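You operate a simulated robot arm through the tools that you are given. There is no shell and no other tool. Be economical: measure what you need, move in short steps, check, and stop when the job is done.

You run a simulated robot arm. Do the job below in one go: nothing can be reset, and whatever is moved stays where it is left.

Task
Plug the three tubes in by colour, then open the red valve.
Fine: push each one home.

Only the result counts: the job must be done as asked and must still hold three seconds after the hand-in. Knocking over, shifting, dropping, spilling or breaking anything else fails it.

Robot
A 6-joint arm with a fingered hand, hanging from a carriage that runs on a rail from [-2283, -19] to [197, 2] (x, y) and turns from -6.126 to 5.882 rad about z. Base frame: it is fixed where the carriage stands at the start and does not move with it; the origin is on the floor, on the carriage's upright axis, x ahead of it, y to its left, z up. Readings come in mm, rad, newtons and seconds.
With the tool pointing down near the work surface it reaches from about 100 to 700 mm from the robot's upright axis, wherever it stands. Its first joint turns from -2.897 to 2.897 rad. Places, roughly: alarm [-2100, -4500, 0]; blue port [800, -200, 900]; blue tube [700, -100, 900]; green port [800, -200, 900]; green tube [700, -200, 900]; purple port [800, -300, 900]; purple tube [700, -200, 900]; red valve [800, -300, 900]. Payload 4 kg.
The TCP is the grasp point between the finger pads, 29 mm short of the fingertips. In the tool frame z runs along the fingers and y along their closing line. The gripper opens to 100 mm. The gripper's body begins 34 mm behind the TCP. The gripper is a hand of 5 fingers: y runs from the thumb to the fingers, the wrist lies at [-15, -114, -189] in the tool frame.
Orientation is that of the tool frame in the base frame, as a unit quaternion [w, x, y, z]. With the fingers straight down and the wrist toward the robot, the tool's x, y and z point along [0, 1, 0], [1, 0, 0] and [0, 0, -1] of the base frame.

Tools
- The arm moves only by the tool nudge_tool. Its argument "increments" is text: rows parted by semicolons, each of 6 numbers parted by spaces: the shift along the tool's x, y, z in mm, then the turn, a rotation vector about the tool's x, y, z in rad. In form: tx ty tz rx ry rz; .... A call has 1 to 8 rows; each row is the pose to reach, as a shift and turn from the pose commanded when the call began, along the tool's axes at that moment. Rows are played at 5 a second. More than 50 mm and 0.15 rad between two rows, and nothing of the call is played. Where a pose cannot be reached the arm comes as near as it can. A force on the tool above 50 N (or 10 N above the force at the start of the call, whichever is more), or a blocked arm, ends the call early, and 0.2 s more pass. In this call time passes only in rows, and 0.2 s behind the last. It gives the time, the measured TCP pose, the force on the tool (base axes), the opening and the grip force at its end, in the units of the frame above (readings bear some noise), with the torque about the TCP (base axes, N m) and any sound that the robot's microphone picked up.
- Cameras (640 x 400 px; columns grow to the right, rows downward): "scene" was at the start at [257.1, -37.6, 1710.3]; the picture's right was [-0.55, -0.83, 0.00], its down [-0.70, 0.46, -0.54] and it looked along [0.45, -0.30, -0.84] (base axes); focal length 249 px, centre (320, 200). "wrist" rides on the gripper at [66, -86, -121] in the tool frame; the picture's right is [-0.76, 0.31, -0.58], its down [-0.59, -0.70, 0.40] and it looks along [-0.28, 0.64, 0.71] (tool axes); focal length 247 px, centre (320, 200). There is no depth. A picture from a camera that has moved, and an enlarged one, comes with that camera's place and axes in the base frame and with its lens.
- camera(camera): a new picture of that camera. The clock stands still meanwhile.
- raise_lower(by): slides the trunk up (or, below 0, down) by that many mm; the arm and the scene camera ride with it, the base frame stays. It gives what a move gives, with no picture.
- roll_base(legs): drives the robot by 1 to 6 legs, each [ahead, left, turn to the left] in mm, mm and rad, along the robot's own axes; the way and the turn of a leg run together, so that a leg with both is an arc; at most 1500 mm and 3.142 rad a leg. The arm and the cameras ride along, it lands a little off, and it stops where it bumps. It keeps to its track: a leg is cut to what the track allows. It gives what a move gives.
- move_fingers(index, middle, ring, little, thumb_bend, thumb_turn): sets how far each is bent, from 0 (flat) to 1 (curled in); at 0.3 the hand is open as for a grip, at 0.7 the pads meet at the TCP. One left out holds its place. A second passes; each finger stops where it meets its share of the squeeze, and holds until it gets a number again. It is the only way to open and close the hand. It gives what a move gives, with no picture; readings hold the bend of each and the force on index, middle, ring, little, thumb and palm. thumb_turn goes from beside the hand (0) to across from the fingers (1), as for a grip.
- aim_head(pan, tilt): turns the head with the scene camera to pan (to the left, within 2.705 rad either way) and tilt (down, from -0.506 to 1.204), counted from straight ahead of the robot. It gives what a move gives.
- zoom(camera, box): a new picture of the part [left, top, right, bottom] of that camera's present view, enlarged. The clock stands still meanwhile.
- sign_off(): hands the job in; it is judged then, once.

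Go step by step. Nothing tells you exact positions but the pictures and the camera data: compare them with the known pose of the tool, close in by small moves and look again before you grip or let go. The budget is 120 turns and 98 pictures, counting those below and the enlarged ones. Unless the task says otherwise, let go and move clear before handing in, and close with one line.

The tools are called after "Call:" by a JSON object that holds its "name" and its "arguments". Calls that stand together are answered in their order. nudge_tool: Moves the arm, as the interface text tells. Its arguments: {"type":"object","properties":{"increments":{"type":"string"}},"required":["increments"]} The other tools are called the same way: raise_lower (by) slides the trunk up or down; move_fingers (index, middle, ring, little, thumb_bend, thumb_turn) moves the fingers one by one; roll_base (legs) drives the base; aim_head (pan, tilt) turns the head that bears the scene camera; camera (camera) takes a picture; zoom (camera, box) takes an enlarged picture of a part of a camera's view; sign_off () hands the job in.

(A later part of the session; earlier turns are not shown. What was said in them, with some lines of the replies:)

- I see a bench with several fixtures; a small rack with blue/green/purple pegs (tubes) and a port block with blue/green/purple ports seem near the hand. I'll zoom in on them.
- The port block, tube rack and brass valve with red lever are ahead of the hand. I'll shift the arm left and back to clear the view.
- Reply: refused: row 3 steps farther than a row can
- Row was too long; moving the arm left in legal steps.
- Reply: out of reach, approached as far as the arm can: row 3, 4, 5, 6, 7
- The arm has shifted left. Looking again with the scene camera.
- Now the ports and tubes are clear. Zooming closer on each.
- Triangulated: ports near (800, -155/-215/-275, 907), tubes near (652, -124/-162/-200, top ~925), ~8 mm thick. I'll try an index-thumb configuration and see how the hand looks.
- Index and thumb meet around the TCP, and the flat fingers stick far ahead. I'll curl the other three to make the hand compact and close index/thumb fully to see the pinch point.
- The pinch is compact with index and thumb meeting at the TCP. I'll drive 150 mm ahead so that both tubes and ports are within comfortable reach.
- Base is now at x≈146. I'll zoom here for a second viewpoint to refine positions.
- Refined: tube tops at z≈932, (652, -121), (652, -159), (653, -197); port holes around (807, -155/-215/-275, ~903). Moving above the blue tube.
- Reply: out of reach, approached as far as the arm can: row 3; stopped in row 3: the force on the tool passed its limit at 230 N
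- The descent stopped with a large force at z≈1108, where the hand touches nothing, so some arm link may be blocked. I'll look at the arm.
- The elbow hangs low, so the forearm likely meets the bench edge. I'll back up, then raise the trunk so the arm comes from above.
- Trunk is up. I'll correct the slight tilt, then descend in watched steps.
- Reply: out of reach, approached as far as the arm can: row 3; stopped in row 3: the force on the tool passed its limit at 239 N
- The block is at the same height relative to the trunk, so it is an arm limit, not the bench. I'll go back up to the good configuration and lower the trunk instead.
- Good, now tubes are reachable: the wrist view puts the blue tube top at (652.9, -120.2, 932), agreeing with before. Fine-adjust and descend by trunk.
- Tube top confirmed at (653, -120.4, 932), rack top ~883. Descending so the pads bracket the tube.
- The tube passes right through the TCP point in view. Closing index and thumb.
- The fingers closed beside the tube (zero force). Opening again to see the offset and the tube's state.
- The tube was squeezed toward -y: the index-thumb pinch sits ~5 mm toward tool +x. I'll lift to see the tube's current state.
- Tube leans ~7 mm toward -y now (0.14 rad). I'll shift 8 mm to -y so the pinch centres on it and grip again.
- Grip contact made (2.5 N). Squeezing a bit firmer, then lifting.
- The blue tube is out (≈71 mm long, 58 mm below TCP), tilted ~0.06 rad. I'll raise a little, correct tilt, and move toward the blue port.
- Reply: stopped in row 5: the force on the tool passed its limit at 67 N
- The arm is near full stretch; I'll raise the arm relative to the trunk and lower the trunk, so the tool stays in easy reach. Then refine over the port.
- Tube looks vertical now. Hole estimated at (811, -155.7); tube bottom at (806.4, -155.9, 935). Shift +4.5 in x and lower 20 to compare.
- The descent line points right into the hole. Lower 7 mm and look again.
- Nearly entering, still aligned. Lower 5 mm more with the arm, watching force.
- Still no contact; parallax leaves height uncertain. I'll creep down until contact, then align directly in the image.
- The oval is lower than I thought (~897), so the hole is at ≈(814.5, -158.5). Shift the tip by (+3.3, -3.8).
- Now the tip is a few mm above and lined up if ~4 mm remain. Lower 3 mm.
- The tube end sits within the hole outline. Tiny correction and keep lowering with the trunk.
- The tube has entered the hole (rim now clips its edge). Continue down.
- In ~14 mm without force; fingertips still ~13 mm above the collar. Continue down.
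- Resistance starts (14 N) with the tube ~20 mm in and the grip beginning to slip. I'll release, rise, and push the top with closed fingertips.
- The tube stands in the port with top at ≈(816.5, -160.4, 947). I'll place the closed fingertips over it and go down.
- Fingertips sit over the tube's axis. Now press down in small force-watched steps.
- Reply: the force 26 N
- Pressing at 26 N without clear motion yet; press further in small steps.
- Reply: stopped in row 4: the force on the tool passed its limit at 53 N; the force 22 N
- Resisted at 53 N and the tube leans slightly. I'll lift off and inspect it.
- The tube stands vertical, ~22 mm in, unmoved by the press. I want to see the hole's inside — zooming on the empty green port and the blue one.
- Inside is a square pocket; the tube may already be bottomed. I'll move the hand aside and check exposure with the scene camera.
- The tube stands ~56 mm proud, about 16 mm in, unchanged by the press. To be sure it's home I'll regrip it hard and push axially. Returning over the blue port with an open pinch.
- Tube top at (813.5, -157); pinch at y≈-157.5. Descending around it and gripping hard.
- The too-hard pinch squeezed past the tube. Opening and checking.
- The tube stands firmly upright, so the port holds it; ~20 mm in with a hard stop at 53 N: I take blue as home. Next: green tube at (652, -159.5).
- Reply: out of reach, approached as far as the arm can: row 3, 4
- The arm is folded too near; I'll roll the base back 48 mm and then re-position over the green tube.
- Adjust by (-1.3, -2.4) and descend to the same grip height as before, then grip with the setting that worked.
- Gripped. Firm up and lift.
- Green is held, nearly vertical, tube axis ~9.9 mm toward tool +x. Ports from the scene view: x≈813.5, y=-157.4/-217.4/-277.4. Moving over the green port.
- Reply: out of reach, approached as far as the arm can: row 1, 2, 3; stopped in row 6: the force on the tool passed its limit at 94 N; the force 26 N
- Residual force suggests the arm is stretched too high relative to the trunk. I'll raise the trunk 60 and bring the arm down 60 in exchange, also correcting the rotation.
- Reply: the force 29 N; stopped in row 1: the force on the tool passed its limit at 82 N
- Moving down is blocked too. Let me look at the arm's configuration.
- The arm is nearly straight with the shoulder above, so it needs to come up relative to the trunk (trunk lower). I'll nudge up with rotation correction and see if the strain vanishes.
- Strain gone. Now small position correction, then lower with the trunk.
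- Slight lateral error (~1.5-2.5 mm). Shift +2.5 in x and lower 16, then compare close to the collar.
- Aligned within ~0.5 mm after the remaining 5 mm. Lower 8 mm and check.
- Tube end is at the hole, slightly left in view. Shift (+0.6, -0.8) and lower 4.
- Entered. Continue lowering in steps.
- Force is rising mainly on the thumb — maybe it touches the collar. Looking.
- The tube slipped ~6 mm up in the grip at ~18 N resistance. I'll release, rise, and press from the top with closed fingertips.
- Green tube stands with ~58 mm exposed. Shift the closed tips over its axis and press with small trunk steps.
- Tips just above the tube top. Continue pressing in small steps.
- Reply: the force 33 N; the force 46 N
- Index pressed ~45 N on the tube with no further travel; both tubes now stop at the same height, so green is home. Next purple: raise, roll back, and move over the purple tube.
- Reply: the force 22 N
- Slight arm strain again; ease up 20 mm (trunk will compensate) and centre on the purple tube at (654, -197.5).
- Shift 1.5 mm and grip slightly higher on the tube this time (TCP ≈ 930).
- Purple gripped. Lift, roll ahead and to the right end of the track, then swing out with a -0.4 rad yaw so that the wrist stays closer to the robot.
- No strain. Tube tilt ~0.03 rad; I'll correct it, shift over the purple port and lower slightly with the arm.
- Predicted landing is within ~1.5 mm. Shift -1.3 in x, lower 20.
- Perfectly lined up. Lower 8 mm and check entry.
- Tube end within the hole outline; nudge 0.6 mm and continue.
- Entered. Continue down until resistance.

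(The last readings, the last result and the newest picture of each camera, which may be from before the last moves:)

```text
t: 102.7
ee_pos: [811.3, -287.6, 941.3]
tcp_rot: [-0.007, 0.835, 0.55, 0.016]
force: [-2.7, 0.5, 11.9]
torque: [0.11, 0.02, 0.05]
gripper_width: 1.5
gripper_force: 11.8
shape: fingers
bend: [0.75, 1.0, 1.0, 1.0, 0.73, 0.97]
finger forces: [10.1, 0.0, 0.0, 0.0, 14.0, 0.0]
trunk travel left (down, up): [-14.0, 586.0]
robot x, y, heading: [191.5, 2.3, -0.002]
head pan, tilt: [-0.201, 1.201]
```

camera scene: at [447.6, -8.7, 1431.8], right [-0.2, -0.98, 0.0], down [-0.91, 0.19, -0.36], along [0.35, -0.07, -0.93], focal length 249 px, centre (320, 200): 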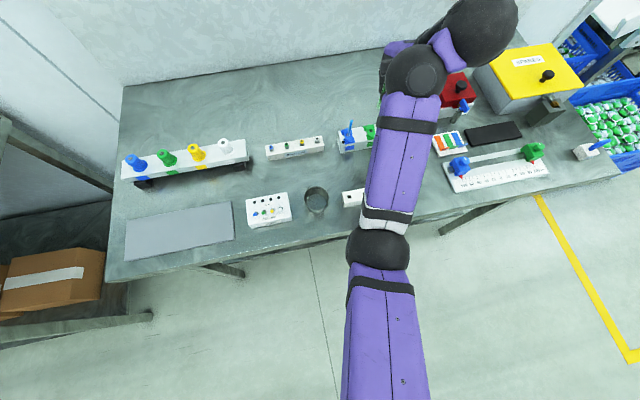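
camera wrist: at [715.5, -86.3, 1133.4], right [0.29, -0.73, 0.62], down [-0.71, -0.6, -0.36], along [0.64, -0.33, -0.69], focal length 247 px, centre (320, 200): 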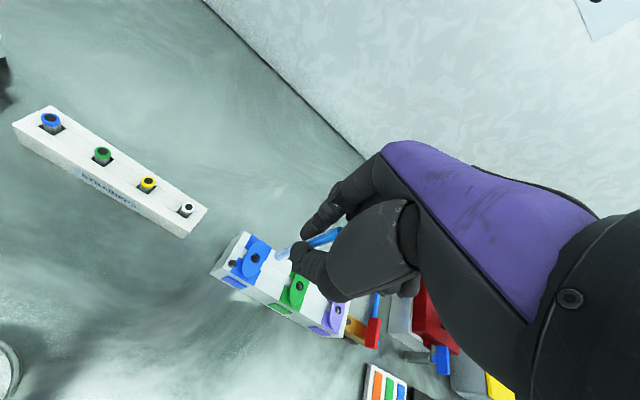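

Same depth as the others (tip ≈ 875) with a stiff stop. Release, rise and press the top for certainty.

Call:
{"name": "raise_lower", "arguments": {"by": -2}}

Call:
{"name": "move_fingers", "arguments": {"index": 0.5, "thumb_bend": 0.5}}

Call:
{"name": "raise_lower", "arguments": {"by": 62}}

Call:
{"name": "move_fingers", "arguments": {"index": 0.74, "thumb_bend": 0.72}}

Call:
{"name": "zoom", "arguments": {"camera": "wrist", "box": [230, 180, 350, 300]}}

```text
t: 103.2
ee_pos: [812.1, -288.8, 939.6]
tcp_rot: [-0.007, 0.835, 0.551, 0.015]
force: [-5.6, 1.3, 18.5]
torque: [0.18, 0.04, 0.04]
gripper_width: 1.4
gripper_force: 14.2
shape: fingers
bend: [0.75, 1.0, 1.0, 1.0, 0.74, 0.97]
finger forces: [10.3, 0.1, 0.0, 0.1, 17.0, 0.0]
trunk travel left (down, up): [-12.0, 588.0]
robot x, y, heading: [193.3, 4.9, -0.001]
head pan, tilt: [-0.201, 1.201]
```

```text
t: 104.2
ee_pos: [810.2, -287.5, 938.5]
tcp_rot: [-0.009, 0.835, 0.55, 0.014]
force: [-0.1, -0.3, 0.2]
torque: [0.03, -0.01, 0.01]
gripper_width: 49.7
gripper_force: 0.0
shape: fingers
bend: [0.5, 1.0, 1.0, 1.0, 0.5, 0.97]
finger forces: [0.0, 0.0, 0.0, 0.1, 0.1, 0.0]
trunk travel left (down, up): [-12.0, 588.0]
robot x, y, heading: [194.1, 1.9, -0.003]
head pan, tilt: [-0.201, 1.201]
```

```text
t: 105.2
ee_pos: [810.3, -287.5, 999.3]
tcp_rot: [-0.009, 0.835, 0.55, 0.013]
force: [-0.1, -0.4, 0.1]
torque: [0.04, 0.01, 0.04]
gripper_width: 49.7
gripper_force: 0.0
shape: fingers
bend: [0.5, 1.0, 1.0, 1.0, 0.5, 0.97]
finger forces: [0.1, 0.1, 0.0, 0.0, 0.0, 0.1]
trunk travel left (down, up): [-74.0, 526.0]
robot x, y, heading: [194.8, 4.3, -0.008]
head pan, tilt: [-0.201, 1.201]
```

```text
t: 106.2
ee_pos: [811.7, -288.0, 999.6]
tcp_rot: [-0.009, 0.835, 0.55, 0.014]
force: [-0.2, 0.0, 0.1]
torque: [0.03, 0.02, -0.01]
gripper_width: 0.1
gripper_force: 0.1
shape: fingers
bend: [0.73, 1.0, 1.0, 1.0, 0.71, 0.97]
finger forces: [0.0, 0.1, 0.0, 0.0, 0.0, 0.0]
trunk travel left (down, up): [-74.0, 526.0]
robot x, y, heading: [195.9, 1.7, -0.003]
head pan, tilt: [-0.201, 1.201]
```

```text
3.33 times, centred on (290, 240) of wrist
camera zoom: at [758.1, -197.9, 1121.8], right [-0.03, -0.83, 0.55], down [-0.87, -0.25, -0.42], along [0.49, -0.49, -0.72], focal length 823 px, centre (420, 67)
```

zoom: 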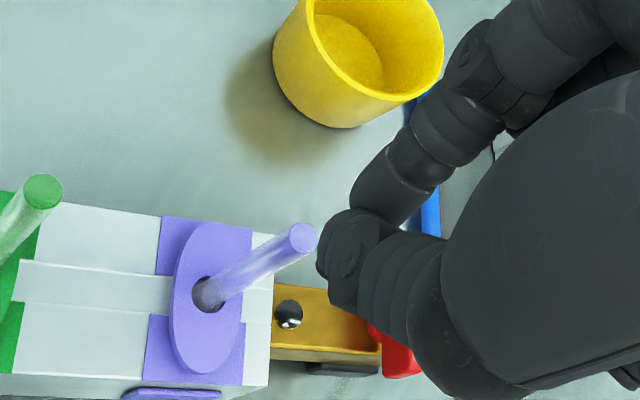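

Align the tips over the tube top and press with trunk steps.

Call:
{"name": "nudge_tool", "arguments": {"increments": "1.2 0.8 0 0 0 0"}}

Call:
{"name": "raise_lower", "arguments": {"by": -22}}

Call:
{"name": "raise_lower", "arguments": {"by": -5}}

Call:
{"name": "raise_lower", "arguments": {"by": -5}}

Call:
{"name": "raise_lower", "arguments": {"by": -5}}

```text
t: 106.6
ee_pos: [812.7, -287.5, 999.5]
tcp_rot: [-0.009, 0.836, 0.549, 0.014]
force: [-0.3, 0.2, -0.5]
torque: [0.0, 0.01, 0.0]
gripper_width: 0.0
gripper_force: 0.1
shape: fingers
bend: [0.73, 1.0, 1.0, 1.0, 0.71, 0.97]
finger forces: [0.0, 0.0, 0.0, 0.0, 0.0, 0.0]
trunk travel left (down, up): [-74.0, 526.0]
robot x, y, heading: [192.6, 1.9, -0.002]
head pan, tilt: [-0.201, 1.201]
```

```text
t: 107.3
ee_pos: [812.6, -286.8, 977.8]
tcp_rot: [-0.009, 0.836, 0.549, 0.014]
force: [-0.9, 0.4, -0.9]
torque: [0.0, -0.01, -0.01]
gripper_width: 0.0
gripper_force: 0.1
shape: fingers
bend: [0.73, 1.0, 1.0, 1.0, 0.71, 0.97]
finger forces: [0.0, 0.1, 0.1, 0.1, 0.0, 0.1]
trunk travel left (down, up): [-52.0, 548.0]
robot x, y, heading: [191.7, 0.9, -0.004]
head pan, tilt: [-0.201, 1.201]
```

```text
t: 107.8
ee_pos: [812.7, -288.2, 975.6]
tcp_rot: [-0.007, 0.835, 0.55, 0.014]
force: [0.3, 0.6, 7.7]
torque: [0.04, -0.09, -0.01]
gripper_width: 0.0
gripper_force: 5.1
shape: fingers
bend: [0.74, 1.0, 1.0, 1.0, 0.71, 0.97]
finger forces: [10.0, 0.0, 0.0, 0.1, 0.0, 0.0]
trunk travel left (down, up): [-47.0, 553.0]
robot x, y, heading: [194.6, 0.9, -0.001]
head pan, tilt: [-0.201, 1.201]
```

```text
t: 108.4
ee_pos: [815.8, -289.0, 972.3]
tcp_rot: [-0.005, 0.836, 0.548, 0.017]
force: [2.8, -0.7, 30.2]
torque: [0.2, -0.23, 0.01]
gripper_width: 0.4
gripper_force: 18.0
shape: fingers
bend: [0.74, 1.0, 1.0, 1.0, 0.67, 0.97]
finger forces: [30.3, 0.0, 0.1, 0.0, 5.8, 0.0]
trunk travel left (down, up): [-42.0, 558.0]
robot x, y, heading: [192.2, -0.1, -0.007]
head pan, tilt: [-0.201, 1.201]
```

```text
t: 108.9
ee_pos: [817.1, -289.4, 972.3]
tcp_rot: [-0.002, 0.836, 0.549, 0.019]
force: [3.6, -1.3, 46.4]
torque: [0.42, -0.19, -0.07]
gripper_width: 0.1
gripper_force: 25.3
shape: fingers
bend: [0.75, 1.0, 1.0, 1.0, 0.67, 0.97]
finger forces: [41.3, 0.1, 0.1, 0.0, 9.1, 0.1]
trunk travel left (down, up): [-37.0, 563.0]
robot x, y, heading: [192.1, 0.8, -0.006]
head pan, tilt: [-0.201, 1.201]
```

All three tubes stop at the same height under ~45 N: home. Now the red valve; rise and look at it.

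Call:
{"name": "raise_lower", "arguments": {"by": 160}}

Call:
{"name": "zoom", "arguments": {"camera": "wrist", "box": [215, 230, 315, 330]}}

```text
t: 110.7
ee_pos: [810.9, -286.8, 1121.9]
tcp_rot: [-0.01, 0.835, 0.55, 0.014]
force: [-0.2, 0.3, 0.3]
torque: [-0.01, 0.0, 0.04]
gripper_width: 0.0
gripper_force: 0.0
shape: fingers
bend: [0.74, 1.0, 1.0, 1.0, 0.69, 0.97]
finger forces: [0.0, 0.0, 0.1, 0.0, 0.1, 0.0]
trunk travel left (down, up): [-197.0, 403.0]
robot x, y, heading: [192.0, 0.3, -0.005]
head pan, tilt: [-0.201, 1.201]
```

```text
4.00 times, centred on (265, 280) of wrist
camera zoom: at [759.0, -197.2, 1244.3], right [-0.03, -0.83, 0.55], down [-0.87, -0.25, -0.42], along [0.49, -0.49, -0.72], focal length 988 px, centre (540, -120)
```

zoom: 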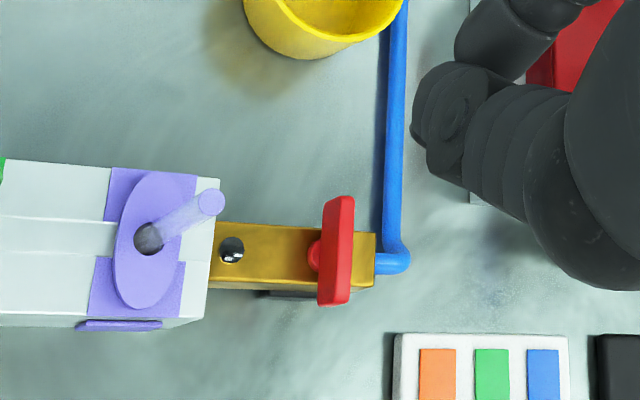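

The handle is a red bar lying across (perpendicular to) the brass line: closed. I'll make a pointing finger (index straight, rest folded) to push its near end around. Checking the finger shape first.

Call:
{"name": "move_fingers", "arguments": {"index": 0, "thumb_bend": 1}}

Call:
{"name": "camera", "arguments": {"camera": "wrist"}}

```text
t: 111.7
ee_pos: [811.6, -288.2, 1122.9]
tcp_rot: [-0.009, 0.835, 0.549, 0.014]
force: [0.1, -0.7, -0.3]
torque: [0.02, -0.01, 0.0]
gripper_width: 45.5
gripper_force: 0.0
shape: fingers
bend: [0.0, 1.0, 1.0, 1.0, 1.0, 0.97]
finger forces: [0.0, 0.1, 0.0, 0.0, 0.0, 0.0]
trunk travel left (down, up): [-197.0, 403.0]
robot x, y, heading: [195.0, 1.0, -0.005]
head pan, tilt: [-0.201, 1.201]
```

```text
15 pictures are left
camera wrist: at [759.0, -197.3, 1244.5], right [-0.03, -0.83, 0.55], down [-0.87, -0.25, -0.42], along [0.49, -0.49, -0.72], focal length 247 px, centre (320, 200)
```

wrist: 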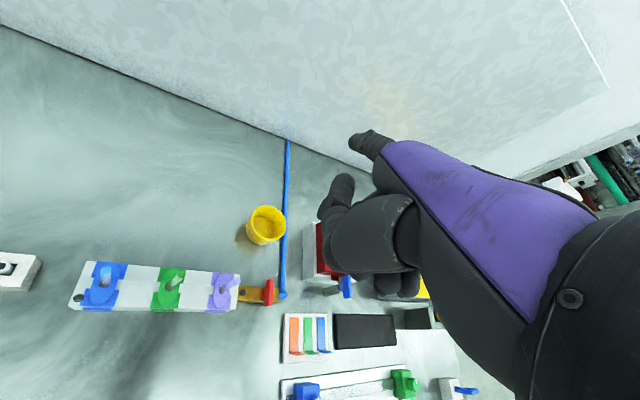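

Index straight reaches far forward; a half-bent index (0.3) gives a good downward pointer while keeping the palm clear of the rack. Setting that and hovering near the handle.

Call:
{"name": "move_fingers", "arguments": {"index": 0.3}}

Call:
{"name": "nudge_tool", "arguments": {"increments": "-12 -14 15 0 -0.032 0; -24 -28 35 0 -0.032 0; -36 -42 60 0 -0.032 0; -49 -57 80 0 -0.032 0"}}

Call:
{"name": "raise_lower", "arguments": {"by": -75}}

Call:
{"name": "zoom", "arguments": {"camera": "wrist", "box": [250, 110, 410, 270]}}

```text
t: 112.7
ee_pos: [812.2, -288.2, 1122.7]
tcp_rot: [-0.01, 0.835, 0.55, 0.014]
force: [0.1, -0.1, 0.6]
torque: [-0.01, 0.0, 0.02]
gripper_width: 28.0
gripper_force: 0.0
shape: fingers
bend: [0.29, 1.0, 1.0, 1.0, 1.0, 0.97]
finger forces: [0.0, 0.0, 0.0, 0.0, 0.0, 0.1]
trunk travel left (down, up): [-197.0, 403.0]
robot x, y, heading: [192.1, 2.6, -0.003]
head pan, tilt: [-0.201, 1.201]
```

```text
t: 113.7
ee_pos: [741.7, -309.1, 1040.5]
tcp_rot: [-0.001, 0.835, 0.55, 0.001]
force: [0.3, 0.2, 0.1]
torque: [0.02, 0.02, -0.02]
gripper_width: 28.0
gripper_force: 0.0
shape: fingers
bend: [0.29, 1.0, 1.0, 1.0, 1.0, 0.97]
finger forces: [0.0, 0.1, 0.0, 0.0, 0.0, 0.1]
trunk travel left (down, up): [-197.0, 403.0]
robot x, y, heading: [195.7, 6.5, 0.0]
head pan, tilt: [-0.201, 1.201]
```

```text
t: 114.9
ee_pos: [741.9, -309.7, 965.9]
tcp_rot: [-0.001, 0.836, 0.549, 0.001]
force: [-0.5, 0.4, -0.1]
torque: [0.0, 0.03, 0.02]
gripper_width: 27.8
gripper_force: 0.0
shape: fingers
bend: [0.29, 1.0, 1.0, 1.0, 1.0, 0.97]
finger forces: [0.0, 0.0, 0.0, 0.0, 0.0, 0.1]
trunk travel left (down, up): [-122.0, 478.0]
robot x, y, heading: [196.7, 2.5, -0.008]
head pan, tilt: [-0.201, 1.201]
```

```text
2.50 times, centred on (330, 190) of wrist
camera zoom: at [690.8, -215.5, 1086.4], right [-0.02, -0.82, 0.58], down [-0.88, -0.26, -0.4], along [0.48, -0.51, -0.71], focal length 617 px, centre (295, 225)
```

zoom: 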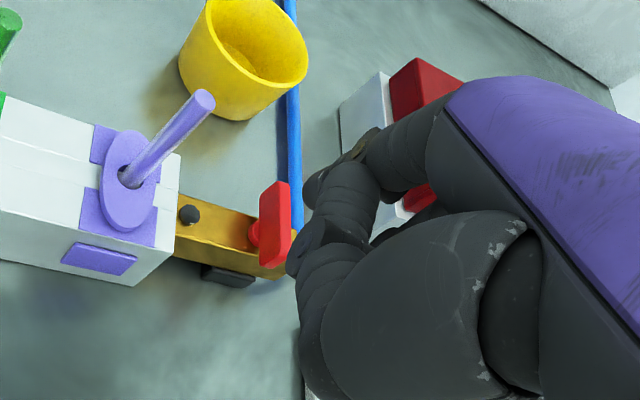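

Index tip is at ≈(806, -331, 943); handle bar centre ≈(815, -340, ~898), on a vertical stem. I'll move the tip to the left side of the near end and descend partly, then look.

Call:
{"name": "nudge_tool", "arguments": {"increments": "3.6 -6 0 0 0 0"}}

Call:
{"name": "raise_lower", "arguments": {"by": -35}}

Call:
{"name": "zoom", "arguments": {"camera": "wrist", "box": [280, 140, 360, 220]}}

```text
t: 115.3
ee_pos: [738.8, -302.5, 967.2]
tcp_rot: [0.0, 0.835, 0.55, 0.001]
force: [-0.4, 0.4, -0.4]
torque: [-0.01, 0.01, -0.01]
gripper_width: 27.9
gripper_force: 0.1
shape: fingers
bend: [0.29, 1.0, 1.0, 1.0, 1.0, 0.97]
finger forces: [0.1, 0.0, 0.1, 0.0, 0.0, 0.0]
trunk travel left (down, up): [-122.0, 478.0]
robot x, y, heading: [191.8, 3.2, -0.001]
head pan, tilt: [-0.201, 1.201]
```

```text
t: 116.0
ee_pos: [737.8, -304.5, 931.4]
tcp_rot: [0.0, 0.835, 0.55, 0.001]
force: [0.5, -0.9, 0.1]
torque: [-0.01, -0.04, 0.01]
gripper_width: 27.9
gripper_force: 0.0
shape: fingers
bend: [0.29, 1.0, 1.0, 1.0, 1.0, 0.97]
finger forces: [0.2, 0.0, 0.1, 0.0, 0.1, 0.0]
trunk travel left (down, up): [-87.0, 513.0]
robot x, y, heading: [198.6, -1.4, -0.002]
head pan, tilt: [-0.201, 1.201]
```

```text
5.00 times, centred on (320, 180) of wrist
camera zoom: at [687.1, -209.9, 1051.4], right [-0.02, -0.82, 0.58], down [-0.88, -0.26, -0.4], along [0.48, -0.51, -0.71], focal length 1235 px, centre (320, 300)
```

zoom: 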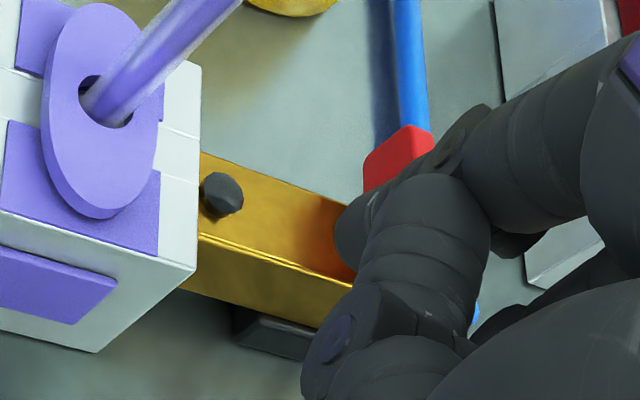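

Tip is to the left of the bar, just above its level. Descend 17 mm checking force.

Call:
{"name": "raise_lower", "arguments": {"by": -10}}

Call:
{"name": "raise_lower", "arguments": {"by": -7}}

Call:
{"name": "zoom", "arguments": {"camera": "wrist", "box": [280, 130, 370, 220]}}

```text
t: 116.6
ee_pos: [738.7, -304.2, 920.4]
tcp_rot: [-0.001, 0.836, 0.549, 0.0]
force: [-0.6, 0.5, 0.1]
torque: [0.01, -0.01, 0.0]
gripper_width: 28.1
gripper_force: 0.0
shape: fingers
bend: [0.29, 1.0, 1.0, 1.0, 1.0, 0.97]
finger forces: [0.0, 0.0, 0.0, 0.0, 0.0, 0.0]
trunk travel left (down, up): [-77.0, 523.0]
robot x, y, heading: [198.1, 0.5, -0.001]
head pan, tilt: [-0.201, 1.201]
```

```text
t: 117.2
ee_pos: [739.0, -304.2, 913.9]
tcp_rot: [0.0, 0.835, 0.55, 0.001]
force: [0.1, -0.4, -1.1]
torque: [-0.03, -0.01, 0.0]
gripper_width: 27.9
gripper_force: 0.0
shape: fingers
bend: [0.29, 1.0, 1.0, 1.0, 1.0, 0.97]
finger forces: [0.0, 0.0, 0.0, 0.0, 0.1, 0.0]
trunk travel left (down, up): [-70.0, 530.0]
robot x, y, heading: [191.8, 1.5, 0.001]
head pan, tilt: [-0.201, 1.201]
```

```text
4.44 times, centred on (325, 175) of wrist
camera zoom: at [687.1, -209.9, 1034.4], right [-0.02, -0.82, 0.58], down [-0.88, -0.26, -0.4], along [0.48, -0.51, -0.71], focal length 1098 px, centre (298, 311)
```

zoom: 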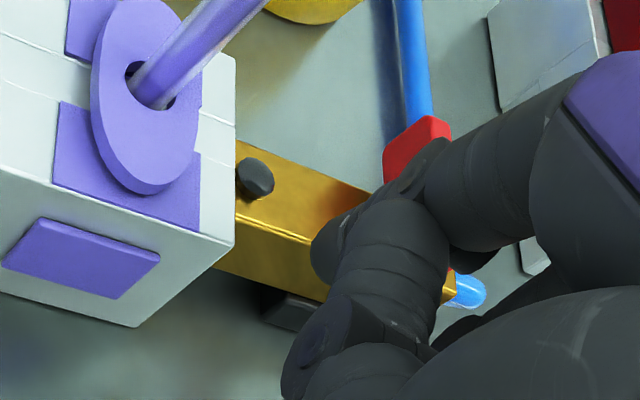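

No contact yet. Now push the near end toward -y (counter-clockwise) – first a short probe.

Call:
{"name": "nudge_tool", "arguments": {"increments": "-4.3 0.2 0 0 0 0; -8 0 0 0 0 0; -11.3 0 0 0 0 0"}}

Call:
{"name": "zoom", "arguments": {"camera": "wrist", "box": [280, 130, 370, 220]}}

```text
t: 118.0
ee_pos: [734.8, -312.9, 914.8]
tcp_rot: [0.0, 0.835, 0.55, 0.001]
force: [0.6, 0.0, 0.1]
torque: [-0.01, -0.03, -0.01]
gripper_width: 28.0
gripper_force: 0.1
shape: fingers
bend: [0.29, 1.0, 1.0, 1.0, 1.0, 0.97]
finger forces: [0.0, 0.1, 0.1, 0.1, 0.0, 0.0]
trunk travel left (down, up): [-70.0, 530.0]
robot x, y, heading: [194.4, 2.0, -0.005]
head pan, tilt: [-0.201, 1.201]
```

```text
4.44 times, centred on (325, 175) of wrist
camera zoom: at [682.9, -219.8, 1034.2], right [-0.02, -0.82, 0.58], down [-0.88, -0.26, -0.4], along [0.48, -0.51, -0.71], focal length 1098 px, centre (298, 311)
```

zoom: 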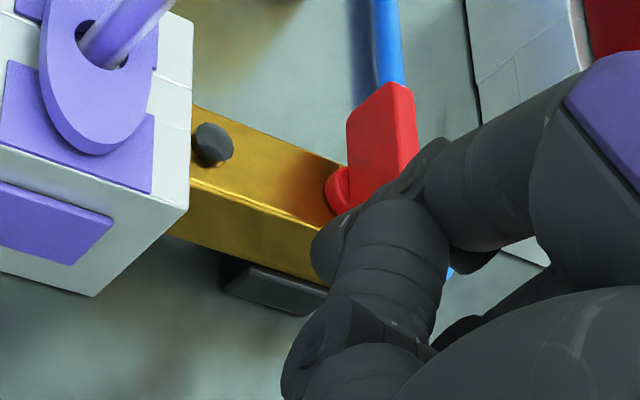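

Still just short of contact. Continue along the arc and read force.

Call:
{"name": "nudge_tool", "arguments": {"increments": "-4 1 0 0 0 0; -7.5 2.5 0 0 0 0; -11 5 0 0 0 0"}}

Call:
{"name": "zoom", "arguments": {"camera": "wrist", "box": [280, 130, 370, 220]}}

```text
t: 118.8
ee_pos: [734.8, -326.2, 914.0]
tcp_rot: [0.0, 0.835, 0.55, 0.001]
force: [-1.6, -0.3, -0.1]
torque: [0.02, 0.02, 0.01]
gripper_width: 27.5
gripper_force: 0.3
shape: fingers
bend: [0.29, 1.0, 1.0, 1.0, 1.0, 0.97]
finger forces: [0.6, 0.1, 0.0, 0.1, 0.1, 0.1]
trunk travel left (down, up): [-70.0, 530.0]
robot x, y, heading: [194.6, 3.2, 0.0]
head pan, tilt: [-0.201, 1.201]
```

```text
4.44 times, centred on (325, 175) of wrist
camera zoom: at [683.2, -232.1, 1034.3], right [-0.02, -0.82, 0.58], down [-0.88, -0.26, -0.4], along [0.48, -0.51, -0.71], focal length 1098 px, centre (298, 311)
```

zoom: 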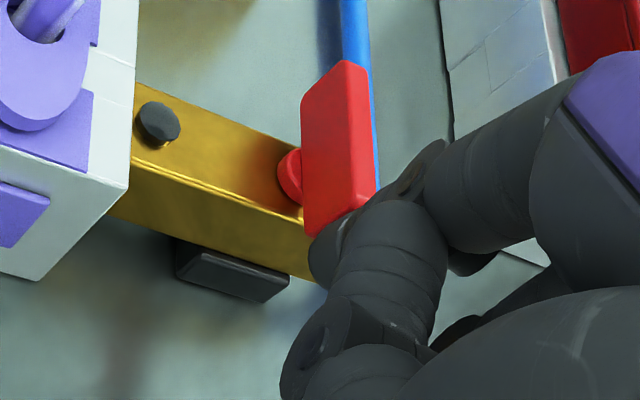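

The tip passed just in front of the bar's near end (bar spans x 795–832, y≈-339). I'll go back to its left side and 12 mm further in, then push.

Call:
{"name": "nudge_tool", "arguments": {"increments": "8 -6 0 0 0 0; 16 -9 0 0 0 0; 22.5 0 0 0 0 0; 23.3 7 0 0 0 0"}}

Call:
{"name": "nudge_tool", "arguments": {"increments": "-4.3 0.2 0 0 0 0; -8 0 0 0 0 0; -11.3 0 0 0 0 0; -15 1 0 0 0 0"}}

Call:
{"name": "zoom", "arguments": {"camera": "wrist", "box": [280, 130, 370, 220]}}

```text
t: 119.8
ee_pos: [750.9, -307.1, 915.9]
tcp_rot: [-0.001, 0.835, 0.55, 0.0]
force: [0.0, -0.2, 0.3]
torque: [0.05, 0.0, -0.01]
gripper_width: 27.8
gripper_force: 0.1
shape: fingers
bend: [0.29, 1.0, 1.0, 1.0, 1.0, 0.97]
finger forces: [0.0, 0.0, 0.0, 0.0, 0.0, 0.1]
trunk travel left (down, up): [-70.0, 530.0]
robot x, y, heading: [195.9, 0.3, -0.002]
head pan, tilt: [-0.201, 1.201]
```

```text
t: 120.8
ee_pos: [745.2, -319.8, 915.3]
tcp_rot: [0.0, 0.835, 0.551, 0.0]
force: [-0.3, 5.7, 2.8]
torque: [0.1, -0.12, 0.33]
gripper_width: 27.0
gripper_force: 2.9
shape: fingers
bend: [0.29, 1.0, 1.0, 1.0, 1.0, 0.97]
finger forces: [5.5, 0.1, 0.1, 0.0, 0.0, 0.1]
trunk travel left (down, up): [-70.0, 530.0]
robot x, y, heading: [197.3, 1.6, -0.0]
head pan, tilt: [-0.201, 1.201]
```

```text
4.44 times, centred on (325, 175) of wrist
camera zoom: at [693.5, -226.3, 1034.4], right [-0.02, -0.82, 0.58], down [-0.88, -0.26, -0.4], along [0.48, -0.51, -0.71], focal length 1098 px, centre (298, 311)
```

zoom: 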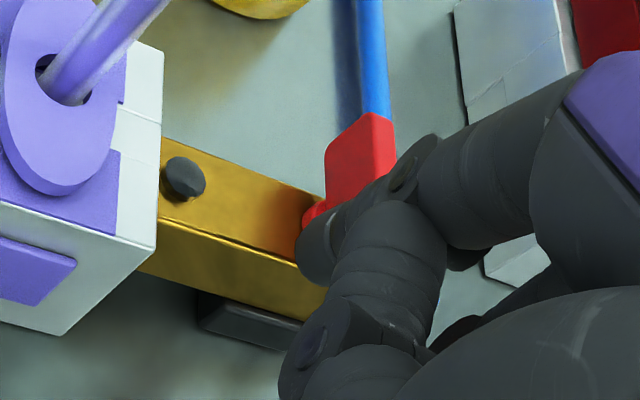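

Contact with the bar's side (5.7 N). Continue along the arc.

Call:
{"name": "nudge_tool", "arguments": {"increments": "-3.5 1 0 0 0 0; -6.5 3.5 0 0 0 0; -9 6.5 0 0 0 0; -11 10 0 0 0 0"}}

Call:
{"name": "zoom", "arguments": {"camera": "wrist", "box": [280, 130, 370, 220]}}

```text
t: 121.8
ee_pos: [749.6, -330.3, 913.5]
tcp_rot: [-0.001, 0.835, 0.55, 0.001]
force: [-4.9, 18.8, 4.2]
torque: [0.32, -0.18, 1.03]
gripper_width: 24.5
gripper_force: 10.0
shape: fingers
bend: [0.32, 1.0, 1.0, 1.0, 0.99, 0.96]
finger forces: [19.6, 0.0, 0.0, 0.0, 0.1, 0.1]
trunk travel left (down, up): [-70.0, 530.0]
robot x, y, heading: [193.6, -2.2, -0.008]
head pan, tilt: [-0.201, 1.201]
```

```text
4.44 times, centred on (325, 175) of wrist
camera zoom: at [697.5, -237.1, 1033.6], right [-0.02, -0.82, 0.57], down [-0.88, -0.26, -0.4], along [0.48, -0.51, -0.72], focal length 1098 px, centre (298, 311)
```

zoom: 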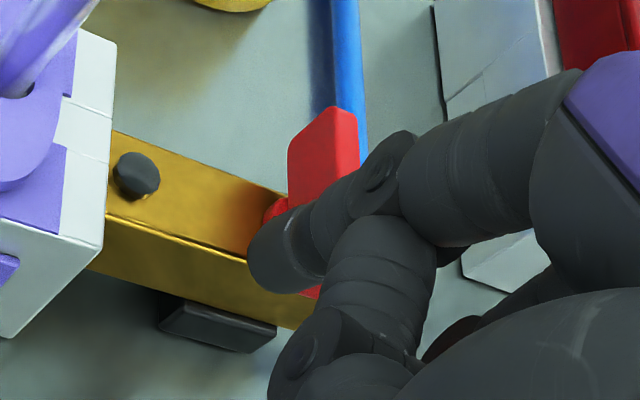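

No turn that way: 19 N and the finger just bends. I'll go round to the other side of the bar and push the near end toward +y instead.

Call:
{"name": "nudge_tool", "arguments": {"increments": "6 -4 0 0 0 0; 11.7 -8.3 0 0 0 0; 8.2 -26.4 0 0 0 0; -7 -21 0 0 0 0; -22 -15.6 0 0 0 0; -15.5 4.5 0 0 0 0"}}

Call:
{"name": "zoom", "arguments": {"camera": "wrist", "box": [270, 130, 360, 220]}}

```text
t: 123.2
ee_pos: [747.3, -353.1, 914.6]
tcp_rot: [0.0, 0.836, 0.549, 0.001]
force: [-0.3, 0.3, 0.8]
torque: [0.0, 0.0, 0.0]
gripper_width: 27.1
gripper_force: 0.2
shape: fingers
bend: [0.29, 1.0, 1.0, 1.0, 0.99, 0.97]
finger forces: [0.0, 0.0, 0.0, 0.0, 0.0, 0.0]
trunk travel left (down, up): [-70.0, 530.0]
robot x, y, heading: [195.9, 5.6, -0.003]
head pan, tilt: [-0.201, 1.201]
```

```text
4.44 times, centred on (315, 175) of wrist
camera zoom: at [695.8, -259.1, 1034.2], right [-0.02, -0.82, 0.58], down [-0.88, -0.26, -0.4], along [0.48, -0.51, -0.71], focal length 1098 px, centre (342, 311)
```

zoom: 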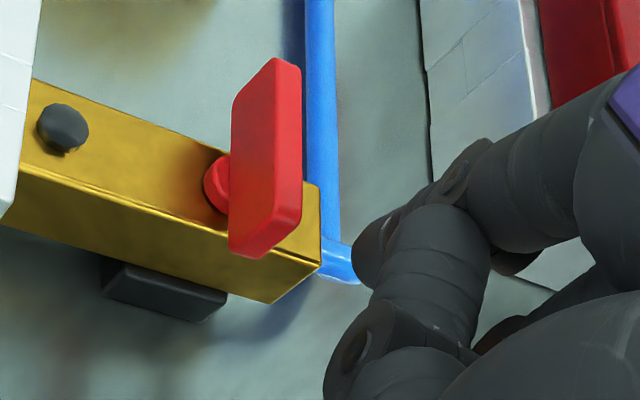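

Bar is unchanged; tip is on its right side now. Push toward +y along the mirrored arc.

Call:
{"name": "nudge_tool", "arguments": {"increments": "8 -3.5 0 0 0 0; 16.5 -7 0 0 0 0; 21.4 -12 0 0 0 0; 27.8 -14.5 0 0 0 0"}}

Call:
{"name": "zoom", "arguments": {"camera": "wrist", "box": [270, 130, 360, 220]}}

```text
t: 124.2
ee_pos: [744.2, -323.8, 916.2]
tcp_rot: [0.0, 0.836, 0.549, 0.0]
force: [-0.4, -3.1, 0.3]
torque: [-0.05, -0.02, -0.22]
gripper_width: 27.8
gripper_force: 1.2
shape: fingers
bend: [0.29, 1.0, 1.0, 1.0, 0.99, 0.97]
finger forces: [2.9, 0.1, 0.0, 0.0, 0.1, 0.1]
trunk travel left (down, up): [-70.0, 530.0]
robot x, y, heading: [191.5, 2.7, -0.002]
head pan, tilt: [-0.201, 1.201]
heard: click
```

```text
4.44 times, centred on (315, 175) of wrist
camera zoom: at [693.4, -229.4, 1035.5], right [-0.02, -0.82, 0.58], down [-0.88, -0.26, -0.4], along [0.48, -0.51, -0.71], focal length 1098 px, centre (342, 311)
```

zoom: 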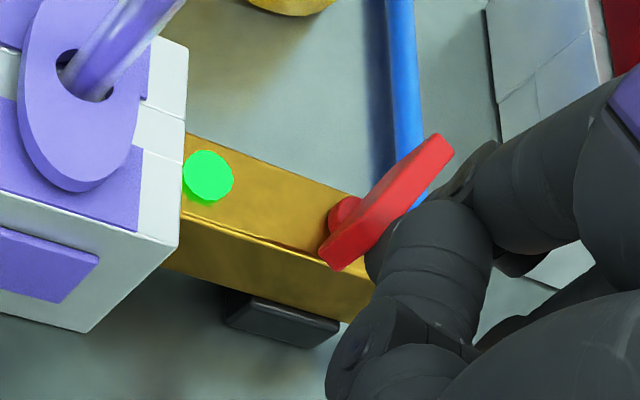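

It turns this way: a click was heard and the lamp went green. Push further to complete the quarter turn.

Call:
{"name": "nudge_tool", "arguments": {"increments": "4.5 -1.5 0 0 0 0; 9 -1.5 0 0 0 0; 13 0 0 0 0 0; 16 3 0 0 0 0"}}

Call:
{"name": "zoom", "arguments": {"camera": "wrist", "box": [270, 130, 360, 220]}}

```text
t: 125.2
ee_pos: [753.4, -306.3, 915.9]
tcp_rot: [-0.001, 0.835, 0.55, -0.001]
force: [-3.2, 0.8, 0.7]
torque: [0.01, 0.04, -0.02]
gripper_width: 26.3
gripper_force: 0.9
shape: fingers
bend: [0.3, 1.0, 1.0, 1.0, 0.99, 0.97]
finger forces: [2.7, 0.0, 0.1, 0.1, 0.0, 0.1]
trunk travel left (down, up): [-70.0, 530.0]
robot x, y, heading: [193.9, 0.7, -0.004]
head pan, tilt: [-0.201, 1.201]
```

```text
4.44 times, centred on (315, 175) of wrist
camera zoom: at [702.0, -212.8, 1035.5], right [-0.02, -0.82, 0.58], down [-0.88, -0.26, -0.4], along [0.48, -0.51, -0.71], focal length 1098 px, centre (342, 311)
```

zoom: 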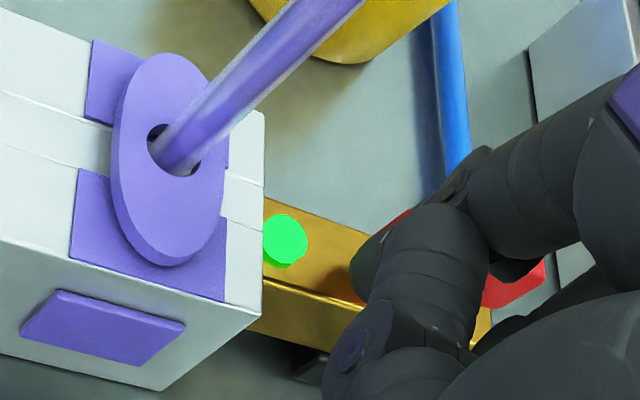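

The handle now lies along the brass line, lamp green. Back off, rise, and check everything from the scene camera.

Call:
{"name": "nudge_tool", "arguments": {"increments": "0 -12 0 0 0 0; 0 -25 0 0 0 0"}}

Call:
{"name": "raise_lower", "arguments": {"by": 160}}

Call:
{"name": "zoom", "arguments": {"camera": "wrist", "box": [160, 180, 320, 320]}}

```text
t: 125.8
ee_pos: [731.8, -296.7, 915.9]
tcp_rot: [0.0, 0.835, 0.55, 0.0]
force: [0.9, -0.2, -0.1]
torque: [-0.01, -0.01, 0.0]
gripper_width: 27.5
gripper_force: 0.3
shape: fingers
bend: [0.29, 1.0, 1.0, 1.0, 0.99, 0.97]
finger forces: [0.0, 0.0, 0.0, 0.0, 0.0, 0.0]
trunk travel left (down, up): [-70.0, 530.0]
robot x, y, heading: [193.1, 2.3, -0.001]
head pan, tilt: [-0.201, 1.201]
```

```text
t: 127.6
ee_pos: [732.7, -296.6, 1075.4]
tcp_rot: [0.0, 0.835, 0.55, 0.0]
force: [0.1, 0.1, 0.1]
torque: [-0.01, -0.01, 0.02]
gripper_width: 27.4
gripper_force: 0.1
shape: fingers
bend: [0.29, 1.0, 1.0, 1.0, 0.99, 0.97]
finger forces: [0.1, 0.0, 0.0, 0.0, 0.1, 0.0]
trunk travel left (down, up): [-230.0, 370.0]
robot x, y, heading: [193.1, 2.9, -0.005]
head pan, tilt: [-0.201, 1.201]
```

```text
2.86 times, centred on (240, 250) of wrist
camera zoom: at [680.7, -202.9, 1195.5], right [-0.02, -0.82, 0.58], down [-0.88, -0.26, -0.4], along [0.48, -0.51, -0.71], focal length 706 px, centre (549, 57)
```

zoom: 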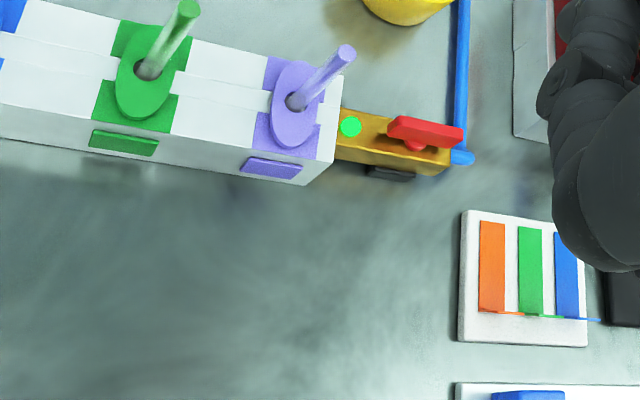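

Valve open, lamp green. There was another dark dot at the blue end of the block; check it and the blue tube.

Call:
{"name": "zoom", "arguments": {"camera": "wrist", "box": [60, 160, 240, 280]}}

```text
3.33 times, centred on (150, 220) of wrist
camera zoom: at [680.7, -202.9, 1195.5], right [-0.02, -0.82, 0.58], down [-0.88, -0.26, -0.4], along [0.48, -0.51, -0.71], focal length 823 px, centre (887, 133)
```

zoom: 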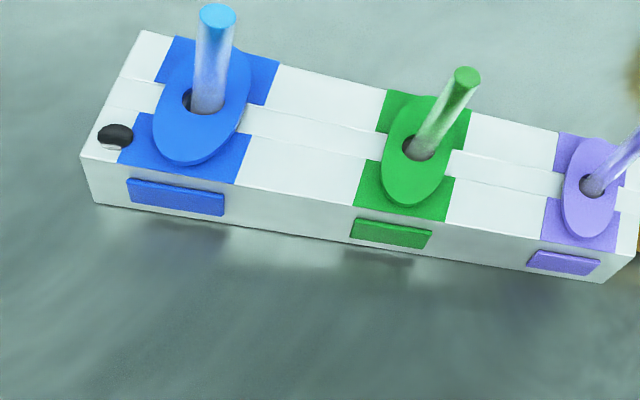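

All three tubes stand in their own colour's port, each pressed at 45–53 N from the top without moving further. The valve handle lies along the line with its lamp green, and nothing else was disturbed. The hand is clear, so I'm handing in.

Call:
{"name": "sign_off", "arguments": {}}

```text
The job is handed in.
```

I plugged the blue, green and purple tubes into their matching ports and opened the red valve; its handle clicked round and its lamp went green. I judged the tubes home because each stopped at about the same depth and went no further under 45–53 N. There was no click from the ports, and the dark dot at the blue end of the block, which may be a lamp, never lit.
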